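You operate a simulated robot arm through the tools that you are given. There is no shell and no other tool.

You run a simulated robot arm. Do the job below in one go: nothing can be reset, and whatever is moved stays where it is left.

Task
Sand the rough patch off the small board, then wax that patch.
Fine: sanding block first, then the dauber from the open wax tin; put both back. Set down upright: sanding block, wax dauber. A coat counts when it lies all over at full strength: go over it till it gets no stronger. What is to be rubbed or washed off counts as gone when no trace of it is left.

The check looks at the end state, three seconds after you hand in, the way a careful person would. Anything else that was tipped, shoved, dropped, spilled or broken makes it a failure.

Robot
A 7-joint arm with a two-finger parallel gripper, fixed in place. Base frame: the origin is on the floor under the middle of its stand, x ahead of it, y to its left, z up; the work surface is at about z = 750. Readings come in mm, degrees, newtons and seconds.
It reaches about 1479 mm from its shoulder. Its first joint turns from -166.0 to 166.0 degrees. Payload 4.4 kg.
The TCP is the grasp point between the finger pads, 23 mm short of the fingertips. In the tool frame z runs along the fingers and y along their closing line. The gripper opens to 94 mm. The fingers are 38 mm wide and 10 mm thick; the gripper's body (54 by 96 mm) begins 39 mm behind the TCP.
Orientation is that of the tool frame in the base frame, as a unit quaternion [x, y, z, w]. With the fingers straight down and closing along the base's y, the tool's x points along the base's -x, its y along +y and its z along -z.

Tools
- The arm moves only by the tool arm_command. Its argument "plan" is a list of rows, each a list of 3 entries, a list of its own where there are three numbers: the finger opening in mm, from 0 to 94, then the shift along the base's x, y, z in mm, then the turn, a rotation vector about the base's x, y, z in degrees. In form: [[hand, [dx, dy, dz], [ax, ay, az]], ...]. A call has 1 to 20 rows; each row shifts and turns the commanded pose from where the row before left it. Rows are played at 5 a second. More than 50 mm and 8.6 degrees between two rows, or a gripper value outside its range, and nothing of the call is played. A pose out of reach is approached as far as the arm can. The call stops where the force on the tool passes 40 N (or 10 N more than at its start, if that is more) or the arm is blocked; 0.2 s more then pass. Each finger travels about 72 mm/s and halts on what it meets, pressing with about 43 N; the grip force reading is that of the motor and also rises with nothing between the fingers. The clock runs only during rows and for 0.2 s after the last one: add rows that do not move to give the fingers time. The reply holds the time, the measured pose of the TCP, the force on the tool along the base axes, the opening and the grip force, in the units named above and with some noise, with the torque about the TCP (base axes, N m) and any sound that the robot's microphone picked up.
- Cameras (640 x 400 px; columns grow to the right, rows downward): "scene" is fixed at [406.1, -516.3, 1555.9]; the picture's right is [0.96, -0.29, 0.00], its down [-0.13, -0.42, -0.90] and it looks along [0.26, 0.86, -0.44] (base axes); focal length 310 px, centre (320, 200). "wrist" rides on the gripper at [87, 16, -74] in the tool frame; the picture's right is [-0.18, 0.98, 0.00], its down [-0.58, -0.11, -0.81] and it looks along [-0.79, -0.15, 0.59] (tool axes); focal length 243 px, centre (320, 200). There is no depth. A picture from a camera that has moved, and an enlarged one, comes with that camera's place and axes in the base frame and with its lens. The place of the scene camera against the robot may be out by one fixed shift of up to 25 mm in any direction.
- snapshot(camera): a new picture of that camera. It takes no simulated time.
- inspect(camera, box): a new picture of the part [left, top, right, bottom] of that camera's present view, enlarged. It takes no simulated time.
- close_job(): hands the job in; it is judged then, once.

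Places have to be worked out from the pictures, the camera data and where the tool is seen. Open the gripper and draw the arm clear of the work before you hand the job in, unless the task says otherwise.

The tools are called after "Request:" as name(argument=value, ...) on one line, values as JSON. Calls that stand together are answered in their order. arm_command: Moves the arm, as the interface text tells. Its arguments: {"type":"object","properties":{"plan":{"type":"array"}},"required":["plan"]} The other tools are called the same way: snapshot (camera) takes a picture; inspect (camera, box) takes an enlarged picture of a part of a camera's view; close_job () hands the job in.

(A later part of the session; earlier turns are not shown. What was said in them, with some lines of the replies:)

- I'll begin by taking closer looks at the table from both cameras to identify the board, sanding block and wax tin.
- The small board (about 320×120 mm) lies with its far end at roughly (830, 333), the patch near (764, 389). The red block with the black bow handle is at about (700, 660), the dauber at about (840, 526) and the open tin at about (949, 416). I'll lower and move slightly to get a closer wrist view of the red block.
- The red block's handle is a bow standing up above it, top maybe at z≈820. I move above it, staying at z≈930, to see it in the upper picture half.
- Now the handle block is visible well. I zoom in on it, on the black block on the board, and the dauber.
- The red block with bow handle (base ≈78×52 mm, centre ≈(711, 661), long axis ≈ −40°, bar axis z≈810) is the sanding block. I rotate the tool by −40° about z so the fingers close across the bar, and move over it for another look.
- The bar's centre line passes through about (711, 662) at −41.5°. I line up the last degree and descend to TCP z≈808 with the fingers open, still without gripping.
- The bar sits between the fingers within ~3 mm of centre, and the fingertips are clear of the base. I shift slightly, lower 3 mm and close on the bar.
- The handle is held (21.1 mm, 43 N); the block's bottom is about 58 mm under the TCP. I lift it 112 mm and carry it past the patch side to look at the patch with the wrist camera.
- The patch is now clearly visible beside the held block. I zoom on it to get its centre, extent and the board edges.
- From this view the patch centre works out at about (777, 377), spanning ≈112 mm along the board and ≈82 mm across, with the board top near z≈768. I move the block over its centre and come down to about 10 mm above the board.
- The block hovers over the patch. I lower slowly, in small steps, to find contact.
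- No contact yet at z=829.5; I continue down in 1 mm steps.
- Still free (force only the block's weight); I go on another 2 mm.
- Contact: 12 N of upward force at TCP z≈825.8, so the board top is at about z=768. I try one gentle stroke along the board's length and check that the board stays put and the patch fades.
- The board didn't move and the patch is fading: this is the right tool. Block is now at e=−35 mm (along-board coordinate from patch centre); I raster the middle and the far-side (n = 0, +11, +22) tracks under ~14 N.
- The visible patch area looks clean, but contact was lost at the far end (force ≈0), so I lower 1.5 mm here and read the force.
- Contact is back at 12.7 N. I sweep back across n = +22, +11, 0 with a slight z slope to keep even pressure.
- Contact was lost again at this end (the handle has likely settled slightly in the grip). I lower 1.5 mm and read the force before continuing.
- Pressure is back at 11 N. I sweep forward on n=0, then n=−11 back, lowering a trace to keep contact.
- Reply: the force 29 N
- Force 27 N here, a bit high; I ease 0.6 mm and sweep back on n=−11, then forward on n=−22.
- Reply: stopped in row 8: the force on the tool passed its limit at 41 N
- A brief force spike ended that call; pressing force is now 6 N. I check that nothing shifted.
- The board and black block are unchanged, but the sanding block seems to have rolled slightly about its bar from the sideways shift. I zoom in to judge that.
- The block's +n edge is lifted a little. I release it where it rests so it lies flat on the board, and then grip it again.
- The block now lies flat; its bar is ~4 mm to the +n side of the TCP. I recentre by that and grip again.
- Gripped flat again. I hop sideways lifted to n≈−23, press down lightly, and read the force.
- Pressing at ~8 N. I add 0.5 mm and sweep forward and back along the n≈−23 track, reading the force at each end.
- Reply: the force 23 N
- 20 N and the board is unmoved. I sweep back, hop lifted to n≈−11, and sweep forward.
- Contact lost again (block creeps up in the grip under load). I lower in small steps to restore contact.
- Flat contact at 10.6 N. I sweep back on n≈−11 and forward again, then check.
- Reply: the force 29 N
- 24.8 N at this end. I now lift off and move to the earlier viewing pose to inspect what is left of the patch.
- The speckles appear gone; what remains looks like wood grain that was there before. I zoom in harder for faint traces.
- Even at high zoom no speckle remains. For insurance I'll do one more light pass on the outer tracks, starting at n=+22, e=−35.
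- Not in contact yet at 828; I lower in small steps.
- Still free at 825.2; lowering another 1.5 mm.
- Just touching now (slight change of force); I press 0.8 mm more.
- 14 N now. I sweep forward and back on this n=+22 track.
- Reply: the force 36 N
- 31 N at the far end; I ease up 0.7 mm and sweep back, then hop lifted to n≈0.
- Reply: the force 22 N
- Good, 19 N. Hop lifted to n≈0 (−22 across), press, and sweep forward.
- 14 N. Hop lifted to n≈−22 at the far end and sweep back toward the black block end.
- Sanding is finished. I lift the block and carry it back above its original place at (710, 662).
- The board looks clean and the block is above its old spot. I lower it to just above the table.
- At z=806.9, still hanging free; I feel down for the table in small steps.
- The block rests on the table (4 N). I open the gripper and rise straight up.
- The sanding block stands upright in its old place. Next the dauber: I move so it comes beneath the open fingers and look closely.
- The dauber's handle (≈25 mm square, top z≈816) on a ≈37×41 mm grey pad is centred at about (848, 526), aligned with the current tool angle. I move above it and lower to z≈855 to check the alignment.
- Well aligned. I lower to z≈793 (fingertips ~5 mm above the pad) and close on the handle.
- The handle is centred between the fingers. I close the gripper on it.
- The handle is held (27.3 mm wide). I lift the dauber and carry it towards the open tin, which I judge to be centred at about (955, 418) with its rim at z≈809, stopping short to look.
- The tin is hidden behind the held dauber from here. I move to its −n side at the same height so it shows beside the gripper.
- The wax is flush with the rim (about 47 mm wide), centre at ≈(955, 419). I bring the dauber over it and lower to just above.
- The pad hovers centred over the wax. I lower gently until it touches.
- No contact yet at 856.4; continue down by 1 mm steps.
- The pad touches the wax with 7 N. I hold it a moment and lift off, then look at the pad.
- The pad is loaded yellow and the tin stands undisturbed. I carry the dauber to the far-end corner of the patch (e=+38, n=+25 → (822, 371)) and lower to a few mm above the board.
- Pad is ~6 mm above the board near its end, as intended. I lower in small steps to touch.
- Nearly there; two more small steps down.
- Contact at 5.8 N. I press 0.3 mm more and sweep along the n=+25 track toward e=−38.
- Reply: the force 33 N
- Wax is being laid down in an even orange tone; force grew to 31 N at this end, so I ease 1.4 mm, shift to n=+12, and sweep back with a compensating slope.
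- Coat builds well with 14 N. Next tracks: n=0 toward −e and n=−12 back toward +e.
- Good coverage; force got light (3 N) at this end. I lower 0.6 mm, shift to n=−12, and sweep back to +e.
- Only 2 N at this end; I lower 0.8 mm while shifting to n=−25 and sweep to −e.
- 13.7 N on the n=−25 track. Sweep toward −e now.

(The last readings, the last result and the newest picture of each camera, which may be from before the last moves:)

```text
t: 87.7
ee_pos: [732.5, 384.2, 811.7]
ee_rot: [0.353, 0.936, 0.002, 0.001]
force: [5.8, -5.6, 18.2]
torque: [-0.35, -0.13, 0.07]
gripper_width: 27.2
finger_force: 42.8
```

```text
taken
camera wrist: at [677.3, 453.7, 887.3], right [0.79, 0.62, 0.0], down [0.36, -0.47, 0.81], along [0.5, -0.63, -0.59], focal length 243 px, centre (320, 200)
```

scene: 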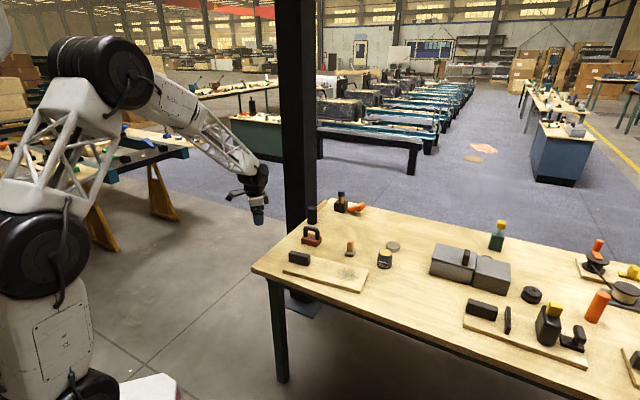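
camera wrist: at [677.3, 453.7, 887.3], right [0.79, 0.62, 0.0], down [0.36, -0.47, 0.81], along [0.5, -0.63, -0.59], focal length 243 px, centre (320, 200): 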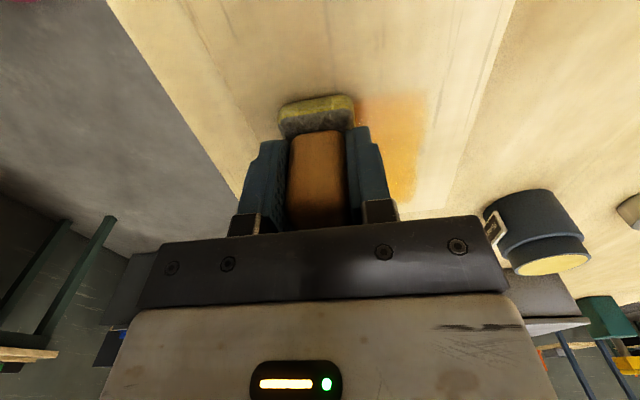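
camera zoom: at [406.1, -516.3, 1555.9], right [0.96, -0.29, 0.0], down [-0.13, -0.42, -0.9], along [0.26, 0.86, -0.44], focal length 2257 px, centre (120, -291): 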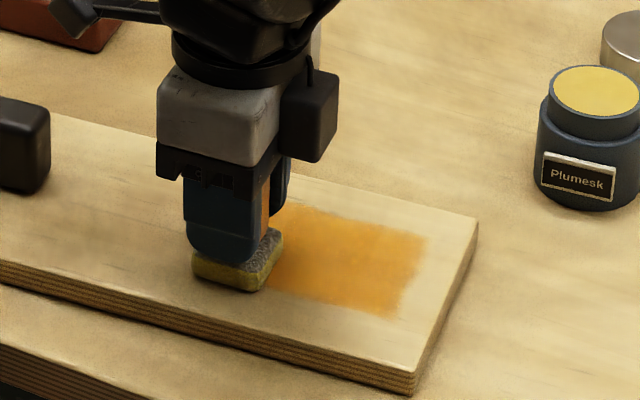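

First full pass done; the pad looks paler. I lift and go back to the tin to reload, and use the free view to check the coat.

Request:
arm_command(plan=[[12, [0, 0, 10], [0, 0, 0]], [12, [0, 0, 40], [0, 0, 0]], [12, [0, 0, 42], [0, 0, 0]], [12, [35, 5, 0], [0, 0, 0]], [12, [45, 7, 0], [0, 0, 0]], [12, [45, 7, 0], [0, 0, 0]], [12, [45, 7, 0], [0, 0, 0]], [12, [35, 6, 0], [0, 0, 0]], [12, [17, 2.5, 0], [0, 0, 0]], [12, [0, 0, -20], [0, 0, 0]], [12, [0, 0, -18], [0, 0, 0]], [12, [0, 0, 0], [0, 0, 0]]])

Request:
inspect(camera="scene", box=[310, 240, 385, 295])

Request:
inspect(camera="scene", box=[340, 210, 430, 275])

Request:
inspect(camera="wrist", box=[240, 20, 400, 160])

```text
t: 90.3
ee_pos: [954.1, 418.4, 866.4]
ee_rot: [0.353, 0.936, 0.002, 0.0]
force: [0.1, -0.2, -1.0]
torque: [-0.01, 0.0, -0.01]
gripper_width: 27.6
finger_force: 42.9
```

```text
7.27 times, centred on (348, 268) of scene
camera zoom: at [406.1, -516.3, 1555.9], right [0.96, -0.29, 0.0], down [-0.13, -0.42, -0.9], along [0.26, 0.86, -0.44], focal length 2257 px, centre (120, -291)
```

zoom: 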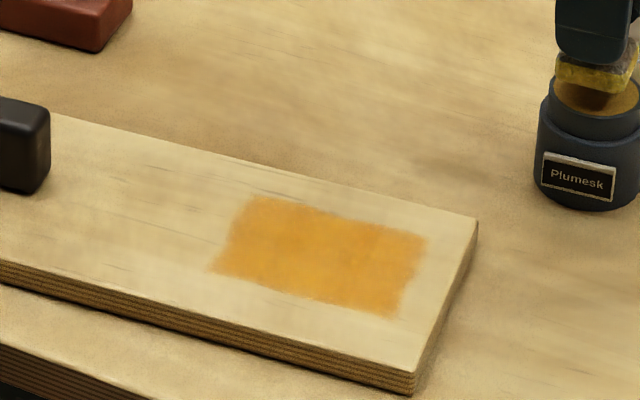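

```text
6.15 times, centred on (385, 242) of scene
camera zoom: at [406.1, -516.3, 1555.9], right [0.96, -0.29, 0.0], down [-0.13, -0.42, -0.9], along [0.26, 0.86, -0.44], focal length 1910 px, centre (-80, -62)
```

zoom: 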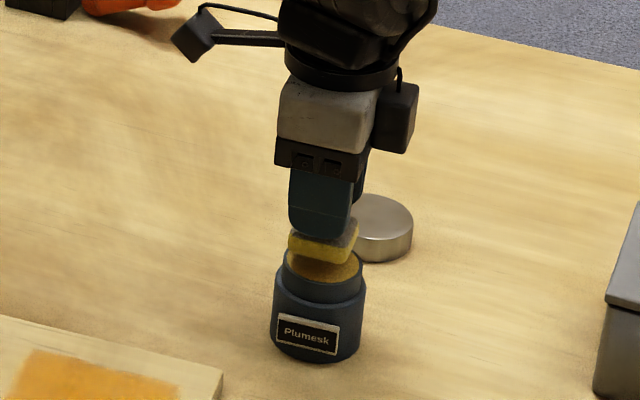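

```text
2.86 times, centred on (320, 90) of wrist
camera zoom: at [899.2, 488.3, 941.9], right [0.79, 0.62, 0.0], down [0.36, -0.47, 0.81], along [0.5, -0.63, -0.59], focal length 693 px, centre (320, 514)
```

zoom: 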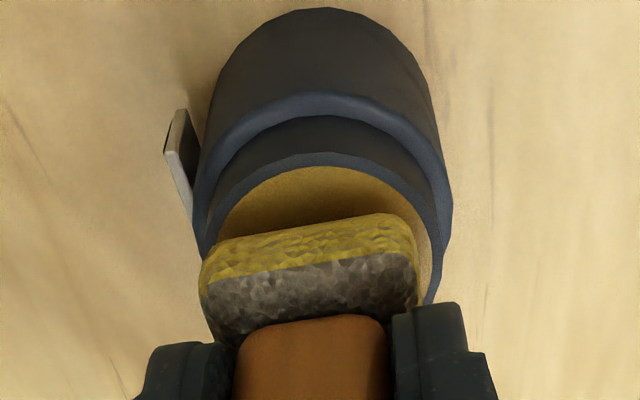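

The coat is a neat rectangle (~100×70 mm) matching the patch, with slight unevenness. I reload the pad with a gentle touch on the wax.

Request:
arm_command(plan=[[12, [0.3, 0, -5], [0, 0, 0]], [12, [0, 0, -3], [0, 0, 0]], [12, [0, 0, -2], [0, 0, 0]], [12, [0, 0, -1], [0, 0, 0]], [12, [0, 0, 0], [0, 0, 0]]])

```text
t: 91.5
ee_pos: [954.3, 419.1, 854.3]
ee_rot: [0.353, 0.936, 0.0, 0.001]
force: [-0.3, -0.2, -1.2]
torque: [0.0, -0.03, 0.02]
gripper_width: 27.3
finger_force: 42.9
```

Not yet touching; 1 mm further down.

Request:
arm_command(plan=[[12, [0, 0, -0.7], [0, 0, 0]], [12, [0, 0, -0.5], [0, 0, 0]], [12, [0, 0, 0], [0, 0, 0]]])

```text
t: 92.3
ee_pos: [954.1, 418.8, 853.6]
ee_rot: [0.352, 0.936, 0.002, 0.002]
force: [-2.3, 0.0, 9.1]
torque: [-0.15, 0.16, -0.01]
gripper_width: 27.4
finger_force: 42.9
```

Touching with 9 N. I hold briefly, lift, and return to the far corner of the patch for the second pass.

Request:
arm_command(plan=[[12, [0, 0, 0], [0, 0, 0]], [12, [0, 0, 0], [0, 0, 0]], [12, [0, 0, 10], [0, 0, 0]], [12, [0, 0, 20], [0, 0, 0]], [12, [0, 0, 20], [0, 0, 0]], [12, [-33, -11.8, 0], [0, 0, 0]], [12, [-34, -11.8, 0], [0, 0, 0]], [12, [-34, -11.8, 0], [0, 0, 0]], [12, [-33, -11.8, 0], [0, 0, 0]], [12, [0, 0, -30], [0, 0, 0]], [12, [0, 0, -35], [0, 0, 0]], [12, [0, 0, -22], [0, 0, 0]], [12, [0, 0, -2], [0, 0, 0]], [12, [0, 0, 0], [0, 0, 0]]])

Request:
inspect(camera="scene", box=[310, 230, 410, 295])

```text
t: 95.3
ee_pos: [819.8, 370.3, 813.9]
ee_rot: [0.352, 0.936, 0.002, 0.0]
force: [0.2, 0.0, -0.5]
torque: [-0.01, 0.02, 0.0]
gripper_width: 27.1
finger_force: 42.8
```

```text
6.15 times, centred on (360, 262) of scene
camera zoom: at [406.1, -516.3, 1555.9], right [0.96, -0.29, 0.0], down [-0.13, -0.42, -0.9], along [0.26, 0.86, -0.44], focal length 1910 px, centre (74, -185)
```

zoom: 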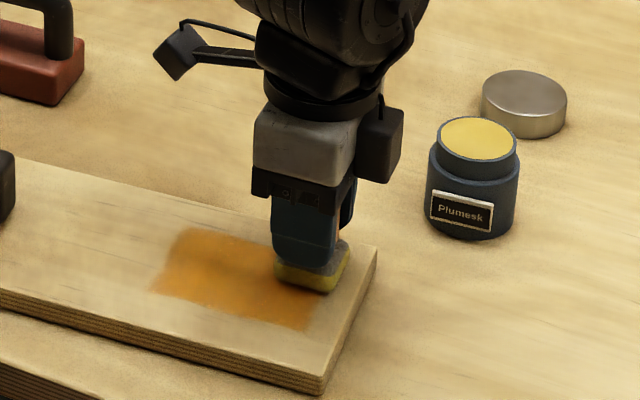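

Pad is just above the far corner. Lower gently to contact.

Request:
arm_command(plan=[[12, [0, 0, -1], [0, 0, 0]], [12, [0, 0, -1], [0, 0, 0]], [12, [0, 0, -0.8], [0, 0, 0]], [12, [0, 0, 0], [0, 0, 0]]])

```text
t: 96.3
ee_pos: [820.0, 372.8, 812.7]
ee_rot: [0.353, 0.936, 0.002, 0.002]
force: [-0.7, -1.1, 12.8]
torque: [-0.13, 0.24, -0.03]
gripper_width: 27.2
finger_force: 42.8
```

12.8 N. I sweep the n=+25 track toward −e with a slight rise.

Request:
arm_command(plan=[[12, [-8.15, 7.2, 0.1], [0, 0, 0]], [12, [-8.15, 7.2, 0.1], [0, 0, 0]], [12, [-8.15, 7.2, 0.1], [0, 0, 0]], [12, [-8.15, 7.2, 0.1], [0, 0, 0]], [12, [-8.15, 7.2, 0.1], [0, 0, 0]], [12, [-8.15, 7.2, 0.1], [0, 0, 0]], [12, [-8.15, 7.2, 0.1], [0, 0, 0]]])

```text
t: 97.9
ee_pos: [761.5, 423.0, 812.8]
ee_rot: [0.353, 0.936, 0.002, 0.0]
force: [2.1, -1.1, 5.7]
torque: [-0.12, -0.01, 0.04]
gripper_width: 27.4
finger_force: 43.0
```

5.7 N here; I lower 0.5 mm, shift to n=+12, sweep to +e.

Request:
arm_command(plan=[[12, [-8.26, -9.4, -0.5], [0, 0, 0]], [12, [8.15, -7.2, -0.1], [0, 0, 0]], [12, [8.15, -7.2, -0.1], [0, 0, 0]], [12, [8.15, -7.2, -0.1], [0, 0, 0]], [12, [8.15, -7.2, -0.1], [0, 0, 0]], [12, [8.15, -7.2, 0], [0, 0, 0]], [12, [8.15, -7.2, 0], [0, 0, 0]], [12, [8.15, -7.2, 0], [0, 0, 0]]])

```text
t: 99.7
ee_pos: [810.2, 361.7, 811.4]
ee_rot: [0.353, 0.936, 0.002, 0.001]
force: [-5.9, 2.9, 11.8]
torque: [0.06, 0.29, -0.08]
gripper_width: 27.2
finger_force: 43.2
```

11.8 N; shift to n=0 and sweep to −e, keeping z.

Request:
arm_command(plan=[[12, [-8.26, -9.4, 0], [0, 0, 0]], [12, [-8.15, 7.2, 0.1], [0, 0, 0]], [12, [-8.15, 7.2, 0], [0, 0, 0]], [12, [-8.15, 7.2, 0.1], [0, 0, 0]], [12, [-8.15, 7.2, 0], [0, 0, 0]], [12, [-8.15, 7.2, 0.1], [0, 0, 0]], [12, [-8.15, 7.2, 0], [0, 0, 0]], [12, [-8.15, 7.2, 0], [0, 0, 0]]])

Request:
inspect(camera="scene", box=[310, 240, 385, 295])

```text
t: 101.5
ee_pos: [746.1, 402.8, 811.5]
ee_rot: [0.352, 0.936, 0.002, 0.002]
force: [3.4, -4.3, 11.9]
torque: [-0.29, 0.0, 0.04]
gripper_width: 27.2
finger_force: 43.4
```

```text
7.27 times, centred on (348, 268) of scene
camera zoom: at [406.1, -516.3, 1555.9], right [0.96, -0.29, 0.0], down [-0.13, -0.42, -0.9], along [0.26, 0.86, -0.44], focal length 2257 px, centre (120, -291)
```

zoom: 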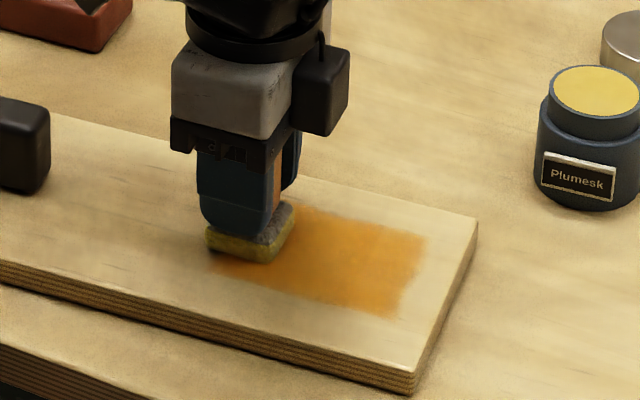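

11.9 N, even orange. Next n=−12 toward +e, keeping the pressure.

Request:
arm_command(plan=[[12, [-8.26, -9.4, 0], [0, 0, 0]], [12, [8.15, -7.2, -0.1], [0, 0, 0]], [12, [8.15, -7.2, -0.1], [0, 0, 0]], [12, [8.15, -7.2, -0.1], [0, 0, 0]], [12, [8.15, -7.2, -0.1], [0, 0, 0]], [12, [8.15, -7.2, 0], [0, 0, 0]], [12, [8.15, -7.2, 0], [0, 0, 0]], [12, [8.15, -7.2, 0], [0, 0, 0]]])

```text
t: 103.3
ee_pos: [795.2, 343.7, 811.3]
ee_rot: [0.353, 0.936, 0.002, 0.002]
force: [-5.6, 5.3, 17.7]
torque: [0.14, 0.34, -0.05]
gripper_width: 27.6
finger_force: 43.3
```

17.7 N. Shift to n=−24, sweep to −e.

Request:
arm_command(plan=[[12, [-8.0, -9.1, 0.2], [0, 0, 0]], [12, [-8.15, 7.2, 0.1], [0, 0, 0]], [12, [-8.15, 7.2, 0], [0, 0, 0]], [12, [-8.15, 7.2, 0.1], [0, 0, 0]], [12, [-8.15, 7.2, 0], [0, 0, 0]], [12, [-8.15, 7.2, 0.1], [0, 0, 0]], [12, [-8.15, 7.2, 0], [0, 0, 0]], [12, [-8.15, 7.2, 0], [0, 0, 0]]])

Request:
inspect(camera="scene", box=[310, 240, 385, 295])

Request:
inspect(camera="wrist", box=[240, 60, 440, 210])

```text
t: 105.1
ee_pos: [729.3, 385.2, 811.7]
ee_rot: [0.353, 0.936, 0.001, 0.001]
force: [3.4, -2.4, 7.3]
torque: [-0.21, -0.02, 0.0]
gripper_width: 27.4
finger_force: 43.1
```

```text
7.27 times, centred on (348, 268) of scene
camera zoom: at [406.1, -516.3, 1555.9], right [0.96, -0.29, 0.0], down [-0.13, -0.42, -0.9], along [0.26, 0.86, -0.44], focal length 2257 px, centre (120, -291)
```

zoom: 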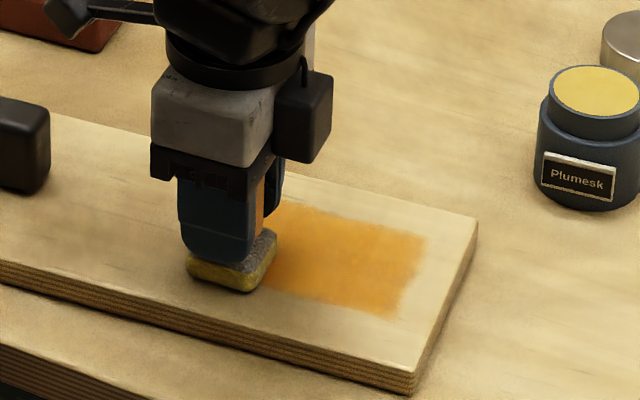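

```text
2.67 times, centred on (340, 135) of wrist
camera zoom: at [674.4, 454.2, 887.0], right [0.79, 0.62, 0.0], down [0.36, -0.47, 0.81], along [0.5, -0.63, -0.59], focal length 647 px, centre (267, 373)
```

zoom: 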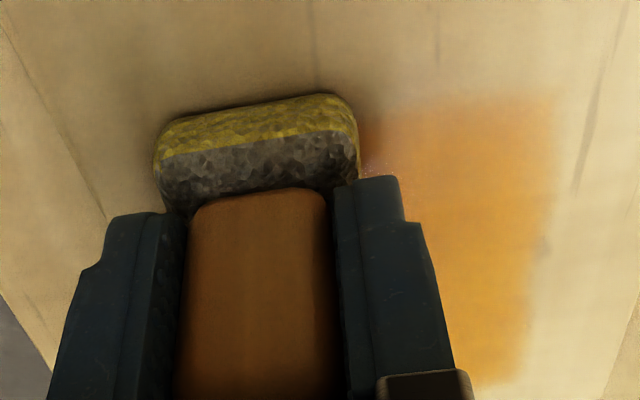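

Second pass finished. I lift and go to the viewing pose to judge evenness from the wrist camera.

Request:
arm_command(plan=[[12, [0, 0, 12], [0, 0, 0]], [12, [0, 0, 40], [0, 0, 0]], [12, [0, 0, 46], [0, 0, 0]], [12, [-25, -23, 0], [0, 0, 0]], [12, [-23, -22, 0], [0, 0, 0]], [12, [0, 0, 0], [0, 0, 0]]])

Request:
inspect(camera="wrist", box=[360, 0, 560, 150])

Request:
inspect(camera="scene", box=[325, 255, 380, 290])

```text
t: 106.5
ee_pos: [680.3, 340.5, 911.0]
ee_rot: [0.353, 0.936, 0.001, 0.001]
force: [0.6, 0.2, -0.6]
torque: [0.02, 0.01, 0.03]
gripper_width: 27.3
finger_force: 43.2
```

```text
2.67 times, centred on (460, 75) of wrist
camera zoom: at [625.5, 409.8, 986.3], right [0.79, 0.62, 0.0], down [0.36, -0.47, 0.81], along [0.5, -0.63, -0.59], focal length 647 px, centre (-53, 533)
```

zoom: 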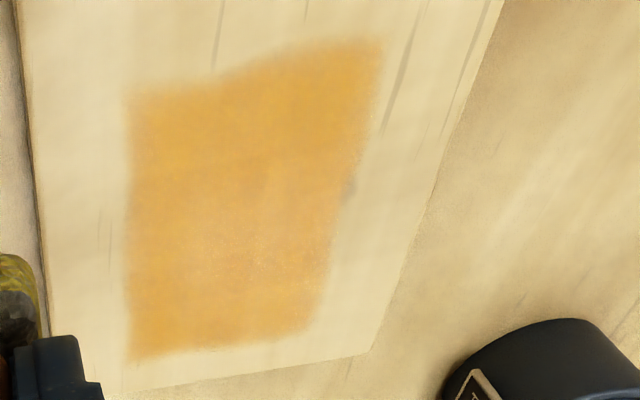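

```text
11.43 times, centred on (352, 272) of scene
camera zoom: at [406.1, -516.3, 1555.9], right [0.96, -0.29, 0.0], down [-0.13, -0.42, -0.9], along [0.26, 0.86, -0.44], focal length 3547 px, centre (-51, -629)
```

zoom: 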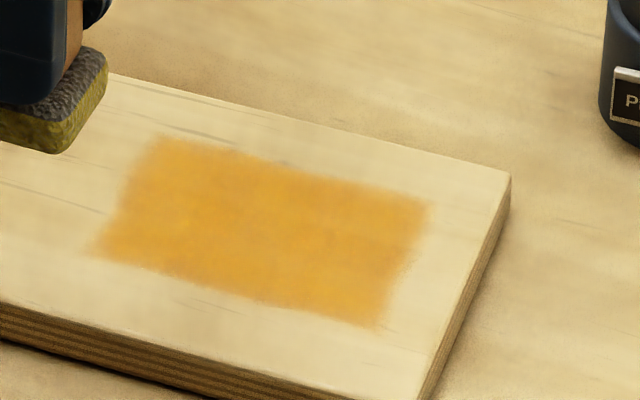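

The coat is a clean ~100×70 mm rectangle aligned with the board and matches the patch. To be sure it is at full strength all over, I'll reload once more and do a third pass with cross strokes.

Request:
arm_command(plan=[[12, [30, 9, 0], [0, 0, 0]], [12, [45, 13, 0], [0, 0, 0]], [12, [45, 13, 0], [0, 0, 0]], [12, [45, 13, 0], [0, 0, 0]], [12, [45, 13, 0], [0, 0, 0]], [12, [40, 11, 0], [0, 0, 0]], [12, [24, 6.3, 0], [0, 0, 0]], [12, [0, 0, -25], [0, 0, 0]], [12, [0, 0, -22], [0, 0, 0]], [12, [0, 0, -6], [0, 0, 0]], [12, [0, 0, -2], [0, 0, 0]], [12, [0, 0, 0], [0, 0, 0]]])

Request:
inspect(camera="scene", box=[310, 240, 385, 295])

Request:
inspect(camera="scene", box=[340, 210, 430, 275])

```text
t: 109.1
ee_pos: [955.7, 419.1, 853.2]
ee_rot: [0.352, 0.936, 0.002, 0.002]
force: [0.1, 0.2, -0.3]
torque: [0.02, -0.02, 0.04]
gripper_width: 27.4
finger_force: 43.1
```

```text
7.27 times, centred on (348, 268) of scene
camera zoom: at [406.1, -516.3, 1555.9], right [0.96, -0.29, 0.0], down [-0.13, -0.42, -0.9], along [0.26, 0.86, -0.44], focal length 2257 px, centre (120, -291)
```

zoom: 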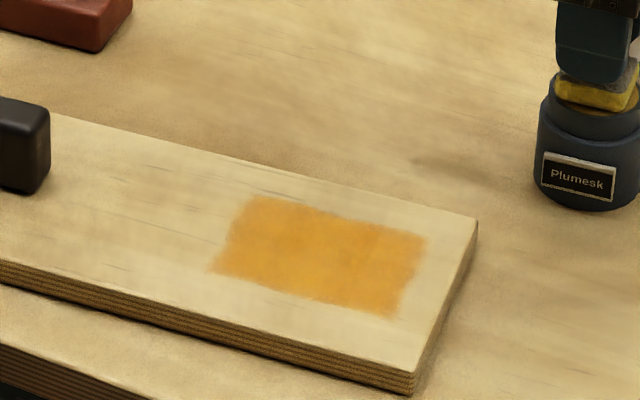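

```text
6.15 times, centred on (385, 242) of scene
camera zoom: at [406.1, -516.3, 1555.9], right [0.96, -0.29, 0.0], down [-0.13, -0.42, -0.9], along [0.26, 0.86, -0.44], focal length 1910 px, centre (-80, -62)
```

zoom: 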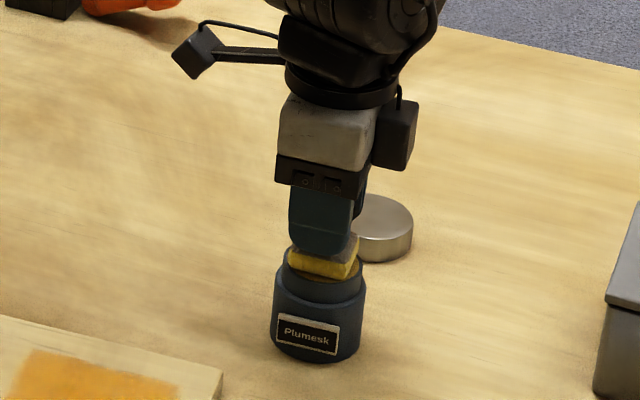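

The pad is right above the wax; the coat shows little change from pass 1 to 2. I touch the wax to reload.

Request:
arm_command(plan=[[12, [-0.8, 0, -0.7], [0, 0, 0]], [12, [0, 0, -0.6], [0, 0, 0]], [12, [0, 0, 0], [0, 0, 0]]])

```text
t: 109.9
ee_pos: [955.6, 418.5, 853.5]
ee_rot: [0.352, 0.936, 0.002, 0.002]
force: [1.1, 0.9, 7.7]
torque: [-0.07, 0.11, -0.03]
gripper_width: 27.6
finger_force: 42.7
```

Reloaded with ~8 N. I lift and return to the far corner of the patch.

Request:
arm_command(plan=[[12, [0, 0, 0], [0, 0, 0]], [12, [0, 0, 10], [0, 0, 0]], [12, [0, 0, 20], [0, 0, 0]], [12, [0, 0, 20], [0, 0, 0]], [12, [-33, -11.6, 0], [0, 0, 0]], [12, [-34, -11.6, 0], [0, 0, 0]], [12, [-34, -11.6, 0], [0, 0, 0]], [12, [-33, -11.6, 0], [0, 0, 0]], [12, [0, 0, -30], [0, 0, 0]], [12, [0, 0, -35], [0, 0, 0]], [12, [0, 0, -23], [0, 0, 0]], [12, [0, 0, -2], [0, 0, 0]], [12, [0, 0, 0], [0, 0, 0]]])

```text
t: 112.7
ee_pos: [820.9, 373.2, 812.6]
ee_rot: [0.353, 0.935, 0.001, 0.001]
force: [-0.5, -0.4, 0.0]
torque: [0.0, 0.0, 0.0]
gripper_width: 27.2
finger_force: 43.5
```

Hovering just above the board; I lower to contact.

Request:
arm_command(plan=[[12, [0, 0, -0.8], [0, 0, 0]], [12, [0, 0, -0.8], [0, 0, 0]], [12, [0, 0, 0], [0, 0, 0]]])

```text
t: 113.5
ee_pos: [820.6, 372.4, 811.4]
ee_rot: [0.353, 0.936, 0.001, 0.001]
force: [-0.5, 0.3, -1.5]
torque: [0.02, -0.03, 0.04]
gripper_width: 27.3
finger_force: 42.9
```

Still free; another small step down.

Request:
arm_command(plan=[[12, [0, 0, -0.6], [0, 0, 0]], [12, [0, 0, -0.4], [0, 0, 0]], [12, [0, 0, 0], [0, 0, 0]]])

```text
t: 114.3
ee_pos: [821.4, 372.9, 810.4]
ee_rot: [0.353, 0.936, 0.002, 0.002]
force: [-0.3, -0.1, 6.8]
torque: [-0.12, 0.13, -0.01]
gripper_width: 27.4
finger_force: 43.2
```

Contact with 7 N. Cross strokes: n from +24 to −24 at e=+38, then back at e=+25.

Request:
arm_command(plan=[[12, [-6.04, -7.46, -0.3], [0, 0, 0]], [12, [-6.04, -7.46, 0], [0, 0, 0]], [12, [-6.04, -7.46, 0], [0, 0, 0]], [12, [-6.04, -7.46, 0], [0, 0, 0]], [12, [-6.04, -7.46, 0], [0, 0, 0]], [12, [-9.87, 8, 0], [0, 0, 0]], [12, [6.04, 7.46, 0], [0, 0, 0]], [12, [6.04, 7.46, 0], [0, 0, 0]], [12, [6.04, 7.46, 0], [0, 0, 0]], [12, [6.04, 7.46, 0], [0, 0, 0]], [12, [6.04, 7.46, 0], [0, 0, 0]]])

Request:
inspect(camera="scene", box=[310, 240, 385, 295])

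```text
t: 116.6
ee_pos: [809.6, 374.9, 810.4]
ee_rot: [0.352, 0.936, 0.003, 0.002]
force: [-0.5, 0.7, 5.3]
torque: [0.03, 0.09, 0.01]
gripper_width: 27.3
finger_force: 42.5
stopped in row 11: the force on the tool passed its limit at 40 N (the readings are from after the stop); the commanded pose is now the measured one
```

```text
7.27 times, centred on (348, 268) of scene
camera zoom: at [406.1, -516.3, 1555.9], right [0.96, -0.29, 0.0], down [-0.13, -0.42, -0.9], along [0.26, 0.86, -0.44], focal length 2257 px, centre (120, -291)
```

zoom: 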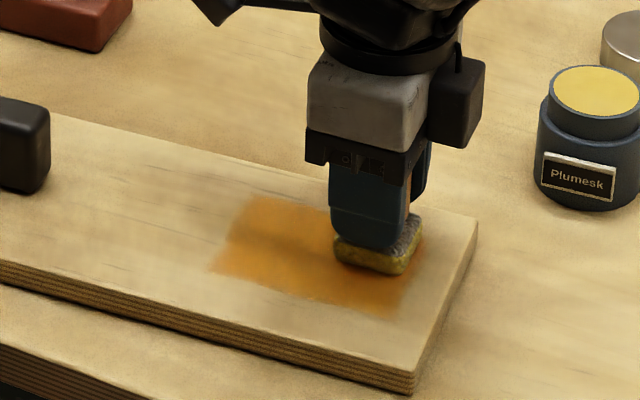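

A force peak ended that call; the board hasn't moved. Cross strokes jam more, so I'll go back to lengthwise strokes; first I check the dauber in the grip.

Request:
inspect(camera="wrist", box=[220, 40, 420, 190])

Request:
inspect(camera="scene", box=[340, 255, 380, 285])

```text
2.67 times, centred on (320, 115) of wrist
camera zoom: at [752.6, 443.7, 886.7], right [0.79, 0.62, 0.01], down [0.36, -0.47, 0.81], along [0.5, -0.63, -0.59], focal length 647 px, centre (320, 427)
```

zoom: 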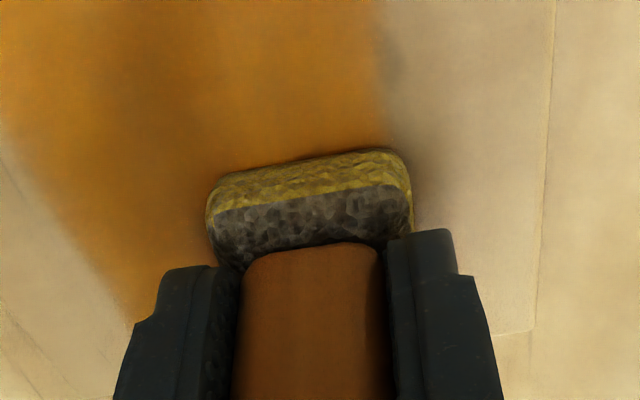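

```text
13.33 times, centred on (360, 270) of scene
camera zoom: at [406.1, -516.3, 1555.9], right [0.96, -0.29, 0.0], down [-0.13, -0.42, -0.9], along [0.26, 0.86, -0.44], focal length 4138 px, centre (-213, -733)
```

zoom: 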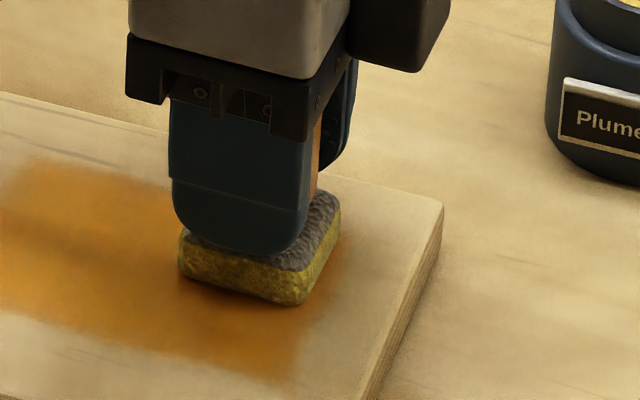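

The dauber sits flat. I hop lifted back to the (e=+38, n=+24) corner and press down again.

Request:
arm_command(plan=[[12, [0, 0, 3], [0, 0, 0]], [12, [12.5, -3.2, 0], [0, 0, 0]], [12, [0, 0, -2], [0, 0, 0]], [12, [0, 0, -1], [0, 0, 0]], [12, [0, 0, -0.3], [0, 0, 0]], [12, [0, 0, 0], [0, 0, 0]]])

```text
t: 118.0
ee_pos: [820.1, 372.3, 811.5]
ee_rot: [0.352, 0.936, 0.002, 0.002]
force: [1.2, 1.3, 8.5]
torque: [-0.08, 0.01, 0.03]
gripper_width: 27.1
finger_force: 43.3
```

8.5 N. Sweep n=+24 track along the board toward −e.

Request:
arm_command(plan=[[12, [-8.47, 6.86, 0], [0, 0, 0]], [12, [-8.47, 6.86, 0.1], [0, 0, 0]], [12, [-8.47, 6.86, 0], [0, 0, 0]], [12, [-8.47, 6.86, 0.1], [0, 0, 0]], [12, [-8.47, 6.86, 0], [0, 0, 0]], [12, [-8.47, 6.86, 0.1], [0, 0, 0]], [12, [-8.47, 6.86, 0], [0, 0, 0]]])

```text
t: 119.6
ee_pos: [760.4, 420.7, 812.0]
ee_rot: [0.353, 0.936, 0.002, 0.001]
force: [3.5, -1.2, 9.0]
torque: [-0.19, -0.01, 0.07]
gripper_width: 27.1
finger_force: 43.0
```

9 N; shift to n=+12 and sweep to +e, with a slight lowering.

Request:
arm_command(plan=[[12, [-7.9, -9.7, 0], [0, 0, 0]], [12, [8.47, -6.86, -0.1], [0, 0, 0]], [12, [8.47, -6.86, 0], [0, 0, 0]], [12, [8.47, -6.86, -0.1], [0, 0, 0]], [12, [8.47, -6.86, 0], [0, 0, 0]], [12, [8.47, -6.86, -0.1], [0, 0, 0]], [12, [8.47, -6.86, 0], [0, 0, 0]], [12, [8.47, -6.86, -0.1], [0, 0, 0]]])

```text
t: 121.4
ee_pos: [811.4, 361.6, 811.1]
ee_rot: [0.353, 0.936, 0.002, 0.001]
force: [-4.9, 4.7, 18.3]
torque: [0.06, 0.35, -0.1]
gripper_width: 27.3
finger_force: 43.1
```

18 N; shift to n=0 and sweep to −e.

Request:
arm_command(plan=[[12, [-7.9, -9.7, 0.2], [0, 0, 0]], [12, [-8.47, 6.86, 0], [0, 0, 0]], [12, [-8.47, 6.86, 0.1], [0, 0, 0]], [12, [-8.47, 6.86, 0], [0, 0, 0]], [12, [-8.47, 6.86, 0.1], [0, 0, 0]], [12, [-8.47, 6.86, 0], [0, 0, 0]], [12, [-8.47, 6.86, 0], [0, 0, 0]], [12, [-8.47, 6.86, 0], [0, 0, 0]]])

```text
t: 123.2
ee_pos: [745.4, 398.9, 810.4]
ee_rot: [0.352, 0.936, 0.002, 0.002]
force: [7.2, -7.7, 25.5]
torque: [-0.43, -0.18, 0.08]
gripper_width: 27.3
finger_force: 43.2
```

25 N; ease 0.7 mm, shift to n=−12 and sweep to +e.

Request:
arm_command(plan=[[12, [0, 0, 0.7], [0, 0, 0]], [12, [-7.9, -9.7, 0], [0, 0, 0]], [12, [8.47, -6.86, -0.1], [0, 0, 0]], [12, [8.47, -6.86, -0.1], [0, 0, 0]], [12, [8.47, -6.86, -0.1], [0, 0, 0]], [12, [8.47, -6.86, -0.1], [0, 0, 0]], [12, [8.47, -6.86, -0.1], [0, 0, 0]], [12, [8.47, -6.86, 0], [0, 0, 0]], [12, [8.47, -6.86, 0], [0, 0, 0]]])

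```text
t: 125.2
ee_pos: [794.7, 340.4, 811.1]
ee_rot: [0.352, 0.936, 0.001, 0.002]
force: [-0.7, 1.0, 3.0]
torque: [0.0, 0.13, -0.03]
gripper_width: 27.6
finger_force: 43.5
```

Only 3 N; lower 0.5 mm, shift to n=−24 and sweep to −e.

Request:
arm_command(plan=[[12, [-6.5, -8, 0], [0, 0, 0]], [12, [0, 0, -0.6], [0, 0, 0]], [12, [-8.47, 6.86, 0], [0, 0, 0]], [12, [-8.47, 6.86, 0], [0, 0, 0]], [12, [-8.47, 6.86, 0.1], [0, 0, 0]], [12, [-8.47, 6.86, 0], [0, 0, 0]], [12, [-8.47, 6.86, 0], [0, 0, 0]], [12, [-8.47, 6.86, 0], [0, 0, 0]], [12, [-8.47, 6.86, 0], [0, 0, 0]]])

Request:
inspect(camera="scene", box=[310, 240, 385, 295])

```text
t: 127.2
ee_pos: [731.1, 382.8, 809.9]
ee_rot: [0.353, 0.936, 0.003, 0.002]
force: [7.5, -5.4, 20.0]
torque: [-0.36, -0.1, 0.11]
gripper_width: 27.5
finger_force: 42.8
```

```text
7.27 times, centred on (348, 268) of scene
camera zoom: at [406.1, -516.3, 1555.9], right [0.96, -0.29, 0.0], down [-0.13, -0.42, -0.9], along [0.26, 0.86, -0.44], focal length 2257 px, centre (120, -291)
```

zoom: 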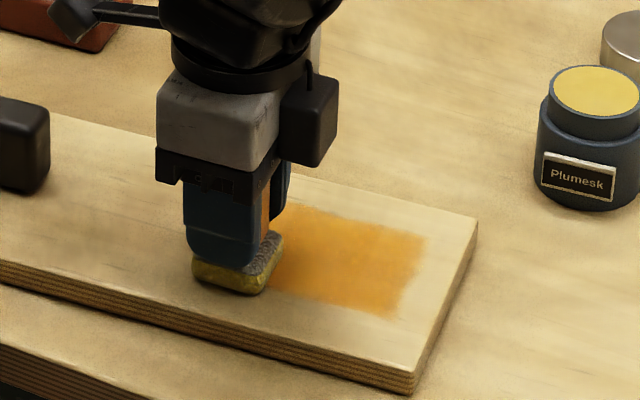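

20 N. I sweep back on n=−24 once more toward +e, then lift to the viewing pose for a comparison.

Request:
arm_command(plan=[[12, [8.47, -6.86, 0.2], [0, 0, 0]], [12, [8.47, -6.86, 0], [0, 0, 0]], [12, [8.47, -6.86, 0], [0, 0, 0]], [12, [8.47, -6.86, 0], [0, 0, 0]], [12, [8.47, -6.86, 0], [0, 0, 0]], [12, [8.47, -6.86, 0], [0, 0, 0]], [12, [8.47, -6.86, 0], [0, 0, 0]], [12, [0, 0, 15], [0, 0, 0]], [12, [0, 0, 40], [0, 0, 0]], [12, [0, 0, 45], [0, 0, 0]], [12, [-40, 1, 0], [0, 0, 0]], [12, [-40, 2, 0], [0, 0, 0]], [12, [-29, 2, 0], [0, 0, 0]], [12, [0, 0, 0], [0, 0, 0]]])

Request:
inspect(camera="wrist", box=[360, 0, 560, 150])

Request:
inspect(camera="scene", box=[325, 255, 380, 290])

```text
t: 130.2
ee_pos: [679.4, 338.5, 911.0]
ee_rot: [0.353, 0.936, 0.002, 0.002]
force: [0.3, -0.2, -0.7]
torque: [0.0, -0.01, 0.0]
gripper_width: 27.2
finger_force: 43.1
```

```text
2.67 times, centred on (460, 75) of wrist
camera zoom: at [625.2, 407.9, 986.0], right [0.79, 0.62, 0.01], down [0.36, -0.47, 0.81], along [0.5, -0.63, -0.59], focal length 647 px, centre (-53, 533)
```

zoom: 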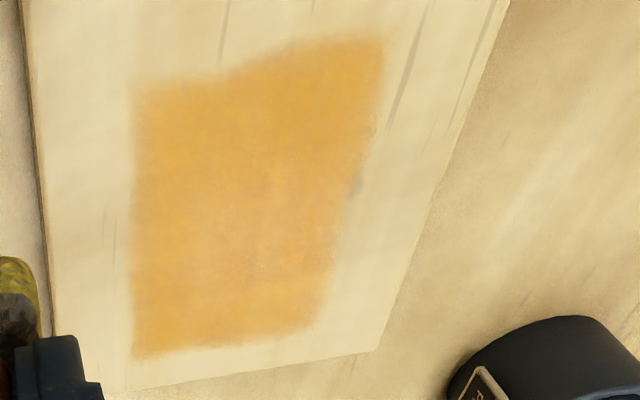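

```text
11.43 times, centred on (352, 272) of scene
camera zoom: at [406.1, -516.3, 1555.9], right [0.96, -0.29, 0.0], down [-0.13, -0.42, -0.9], along [0.26, 0.86, -0.44], focal length 3547 px, centre (-51, -629)
```

zoom: 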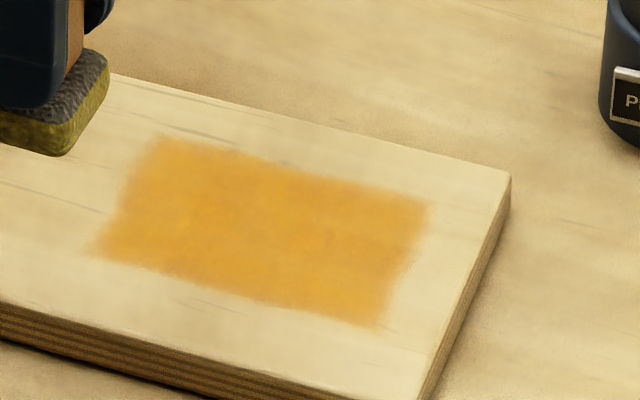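

The coat is unchanged from pass 2, so it is at full strength. I carry the dauber back over its original place at (848, 527).

Request:
arm_command(plan=[[12, [28, 31.5, 0], [0, 0, 0]], [12, [28, 31.5, 0], [0, 0, 0]], [12, [28, 31.5, 0], [0, 0, 0]], [12, [28, 31.5, 0], [0, 0, 0]], [12, [28, 31.5, 0], [0, 0, 0]], [12, [28.4, 31.3, 0], [0, 0, 0]], [12, [0, 0, -40], [0, 0, 0]], [12, [0, 0, -40], [0, 0, 0]], [12, [0, 0, -25], [0, 0, 0]], [12, [0, 0, -8], [0, 0, 0]], [12, [0, 0, 0], [0, 0, 0]]])

Request:
inspect(camera="scene", box=[330, 210, 410, 270])

```text
t: 132.6
ee_pos: [849.8, 527.5, 796.8]
ee_rot: [0.353, 0.936, 0.002, 0.001]
force: [0.4, -0.6, -1.6]
torque: [0.03, 0.0, 0.03]
gripper_width: 27.3
finger_force: 43.3
```

```text
6.67 times, centred on (370, 240) of scene
camera zoom: at [406.1, -516.3, 1555.9], right [0.96, -0.29, 0.0], down [-0.13, -0.42, -0.9], along [0.26, 0.86, -0.44], focal length 2069 px, centre (-13, -67)
```

zoom: 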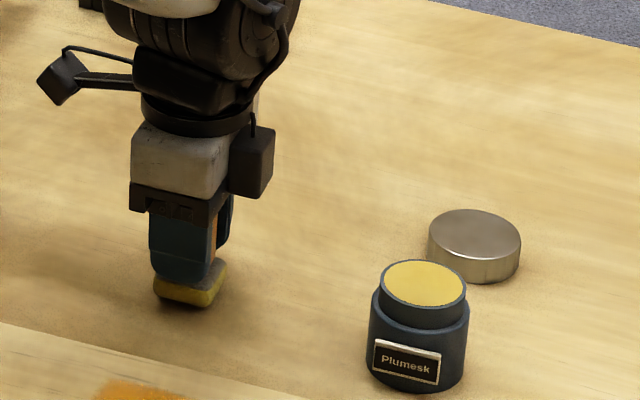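

The dauber hovers just above the table at its spot. I feel down in small steps.

Request:
arm_command(plan=[[12, [-0.8, 0, -1.5], [0, 0, 0]], [12, [0, 0, -1], [0, 0, 0]], [12, [0, 0, -1], [0, 0, 0]], [12, [0, 0, 0], [0, 0, 0]]])

```text
t: 133.6
ee_pos: [847.1, 527.2, 793.4]
ee_rot: [0.353, 0.936, 0.002, 0.001]
force: [0.0, 0.9, -0.2]
torque: [0.03, 0.05, 0.02]
gripper_width: 27.1
finger_force: 43.4
```

Just about touching; 0.8 mm further.

Request:
arm_command(plan=[[12, [0, 0, -0.5], [0, 0, 0]], [12, [0, 0, -0.4], [0, 0, 0]], [12, [0, 0, 0], [0, 0, 0]]])

```text
t: 134.4
ee_pos: [848.9, 527.3, 793.3]
ee_rot: [0.353, 0.936, 0.002, 0.002]
force: [0.4, 0.4, 1.6]
torque: [-0.03, 0.05, -0.02]
gripper_width: 27.3
finger_force: 43.2
```

It rests lightly on the table. One more 0.4 mm, then I open and rise straight up.

Request:
arm_command(plan=[[12, [0, 0, -0.4], [0, 0, 0]], [12, [0, 0, 0], [0, 0, 0]], [40, [0, 0, 0], [0, 0, 0]], [70, [0, 0, 0], [0, 0, 0]], [94, [0, 0, 0], [0, 0, 0]], [94, [0, 0, 0], [0, 0, 0]], [94, [0, 0, 15], [0, 0, 0]], [94, [0, 0, 35], [0, 0, 0]], [94, [0, 0, 40], [0, 0, 0]], [94, [0, 0, 40], [0, 0, 0]], [94, [0, 0, 40], [0, 0, 0]], [94, [0, 0, 0], [0, 0, 0]]])

Request:
inspect(camera="scene", box=[250, 180, 430, 300])

Request:
snapshot(camera="wrist")

```text
t: 137.0
ee_pos: [847.0, 527.8, 963.5]
ee_rot: [0.353, 0.936, 0.002, 0.002]
force: [-0.5, 0.1, -0.2]
torque: [0.01, -0.02, -0.02]
gripper_width: 94.2
finger_force: 0.1
```

```text
3.33 times, centred on (340, 240) of scene
camera zoom: at [406.1, -516.3, 1555.9], right [0.96, -0.29, 0.0], down [-0.13, -0.42, -0.9], along [0.26, 0.86, -0.44], focal length 1034 px, centre (253, 67)
```

zoom: 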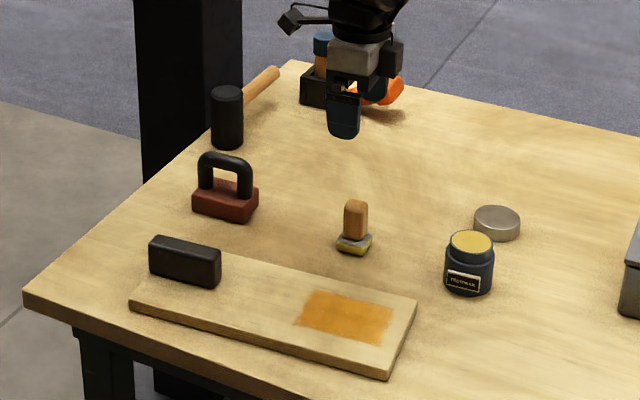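

```text
taken
camera wrist: at [791.3, 597.6, 1039.3], right [0.79, 0.62, 0.01], down [0.36, -0.47, 0.81], along [0.5, -0.63, -0.59], focal length 243 px, centre (320, 200)
```

wrist: 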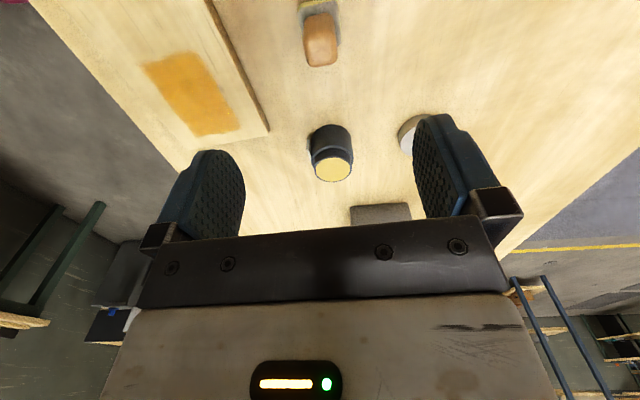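

Both tools stand upright in their old places and the coat is even. I now rise and draw the arm back to near its start pose, clear of the work.

Request:
arm_command(plan=[[94, [0, 0, 40], [0, 0, 0]], [94, [0, 0, 40], [0, 0, 0]], [94, [0, 0, 40], [0, 0, 0]], [94, [0, 0, 35], [0, 0, 0]], [94, [-42, 11, 0], [0, 0, 5]], [94, [-42, 11, 0], [0, 0, 5]], [94, [-42, 11, 0], [0, 0, 5]], [94, [-42, 11, 0], [0, 0, 5]], [94, [-42, 11, 0], [0, 0, 5]], [94, [-42, 11, 0], [0, 0, 5]], [94, [-42, 11, 0], [0, 0, 5]], [94, [-42, 11, 0], [0, 0, 5]], [94, [0, 0, 0], [0, 0, 0]]])

Request:
snapshot(camera="scene")

Request:
inspect(camera="scene", box=[250, 180, 430, 300])

Request:
inspect(camera="scene", box=[325, 255, 380, 290])

```text
t: 139.8
ee_pos: [509.9, 617.6, 1118.6]
ee_rot: [0.011, 1.0, 0.003, 0.001]
force: [-1.0, 0.1, 0.3]
torque: [0.0, 0.04, -0.01]
gripper_width: 94.2
finger_force: 0.2
```

```text
taken
```

scene: 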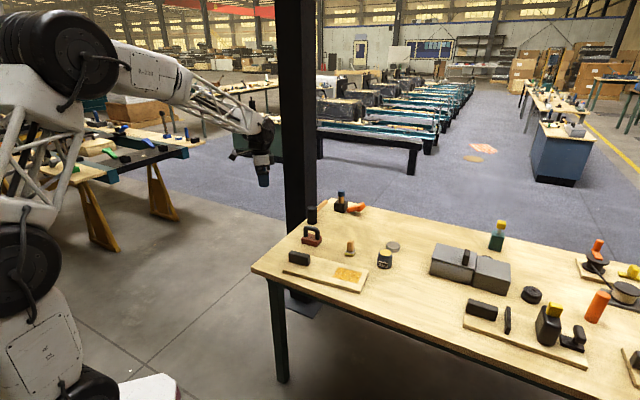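

```text
3.33 times, centred on (340, 240) of scene
camera zoom: at [406.1, -516.3, 1555.9], right [0.96, -0.29, 0.0], down [-0.13, -0.42, -0.9], along [0.26, 0.86, -0.44], focal length 1034 px, centre (253, 67)
```

zoom: 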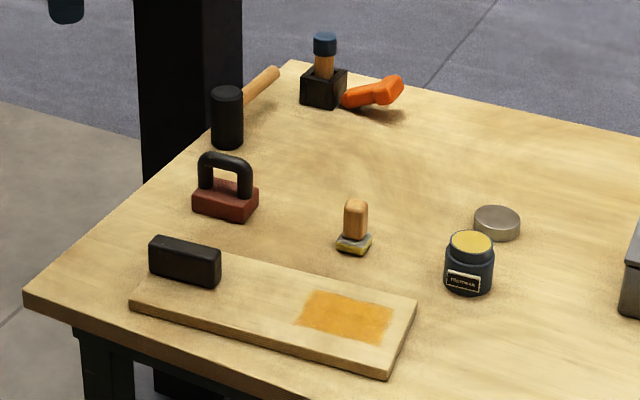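

```text
11.43 times, centred on (352, 272) of scene
camera zoom: at [406.1, -516.3, 1555.9], right [0.96, -0.29, 0.0], down [-0.13, -0.42, -0.9], along [0.26, 0.86, -0.44], focal length 3547 px, centre (-51, -629)
```

zoom: 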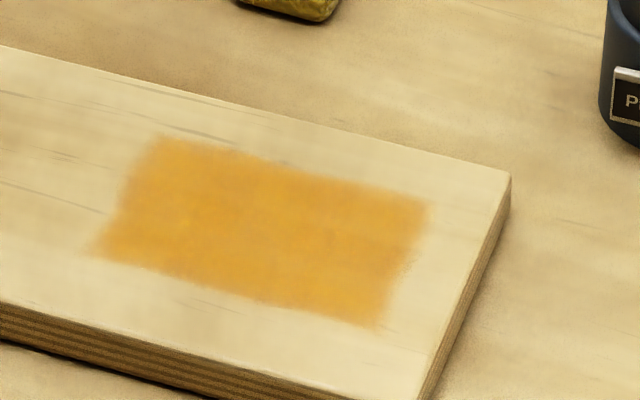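

Everything is in place. Before handing in I check the coat's edge closely for any leftover speckle near its right side.

Request:
inspect(camera="scene", box=[350, 266, 374, 286])

Request:
inspect(camera="scene", box=[328, 262, 354, 284])

Request:
inspect(camera="wrist", box=[200, 60, 330, 200])

```text
16.00 times, centred on (362, 276) of scene
camera zoom: at [406.1, -516.3, 1555.9], right [0.96, -0.29, 0.0], down [-0.13, -0.42, -0.9], along [0.26, 0.86, -0.44], focal length 4966 px, centre (-352, -1016)
```

zoom: 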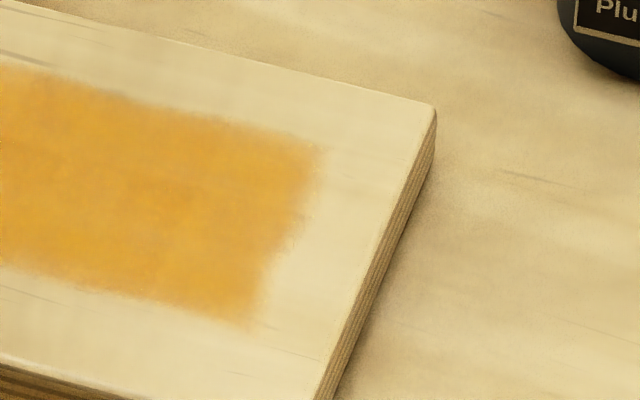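

```text
16.00 times, centred on (341, 273) of scene
camera zoom: at [406.1, -516.3, 1555.9], right [0.96, -0.29, 0.0], down [-0.13, -0.42, -0.9], along [0.26, 0.86, -0.44], focal length 4966 px, centre (-16, -968)
```

zoom: 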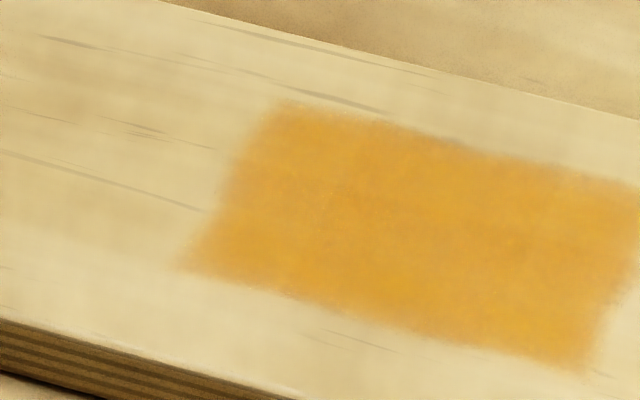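

```text
2.86 times, centred on (265, 130) of wrist
camera zoom: at [423.5, 634.0, 1193.9], right [0.21, 0.98, 0.01], down [0.58, -0.13, 0.81], along [0.79, -0.16, -0.59], focal length 693 px, centre (477, 400)
```

zoom: 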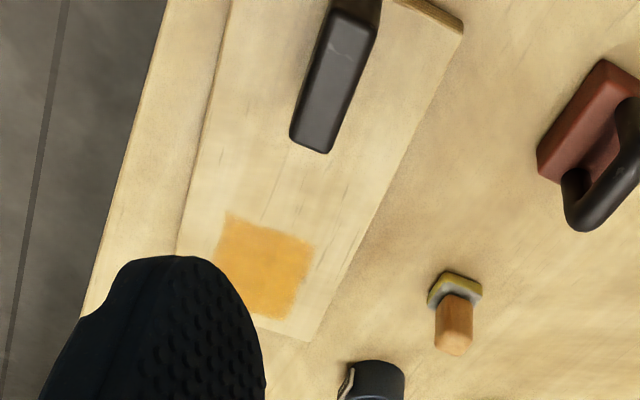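

No trace of the rough patch is left and the wax lies evenly over it. Both tools are upright in their places, the tin, lid and board are undisturbed, and the gripper is open and clear of the table. I hand the job in.

Request:
close_job()

```text
The job is handed in.
```

The rough patch is sanded off the small board and that area now has an even wax coat, and I've handed the job in.

- **Sanding:** I went over the whole patch with the red block with the bow handle, plus an extra pass on the outer tracks. At high zoom no speckle is left; the few marks still visible are wood grain that was there before.
- **Waxing:** I loaded the dauber from the open tin three times and made three passes. The coat fills a rectangle of about 100 × 70 mm matching the patch. It looked the same after the third pass as after the second, so I took it to be at full strength.
- **Putting back:** The sanding block and the dauber stand upright where they were picked up. The dauber's pad is still yellow with wax.
- **Other objects:** The board, the black block on it, the tin and its lid show no shift in the pictures. Two strokes were cut short when the force passed its 40 N limit; the board had not moved after either one.

The gripper is open and the arm is back near its starting position, clear of the table.
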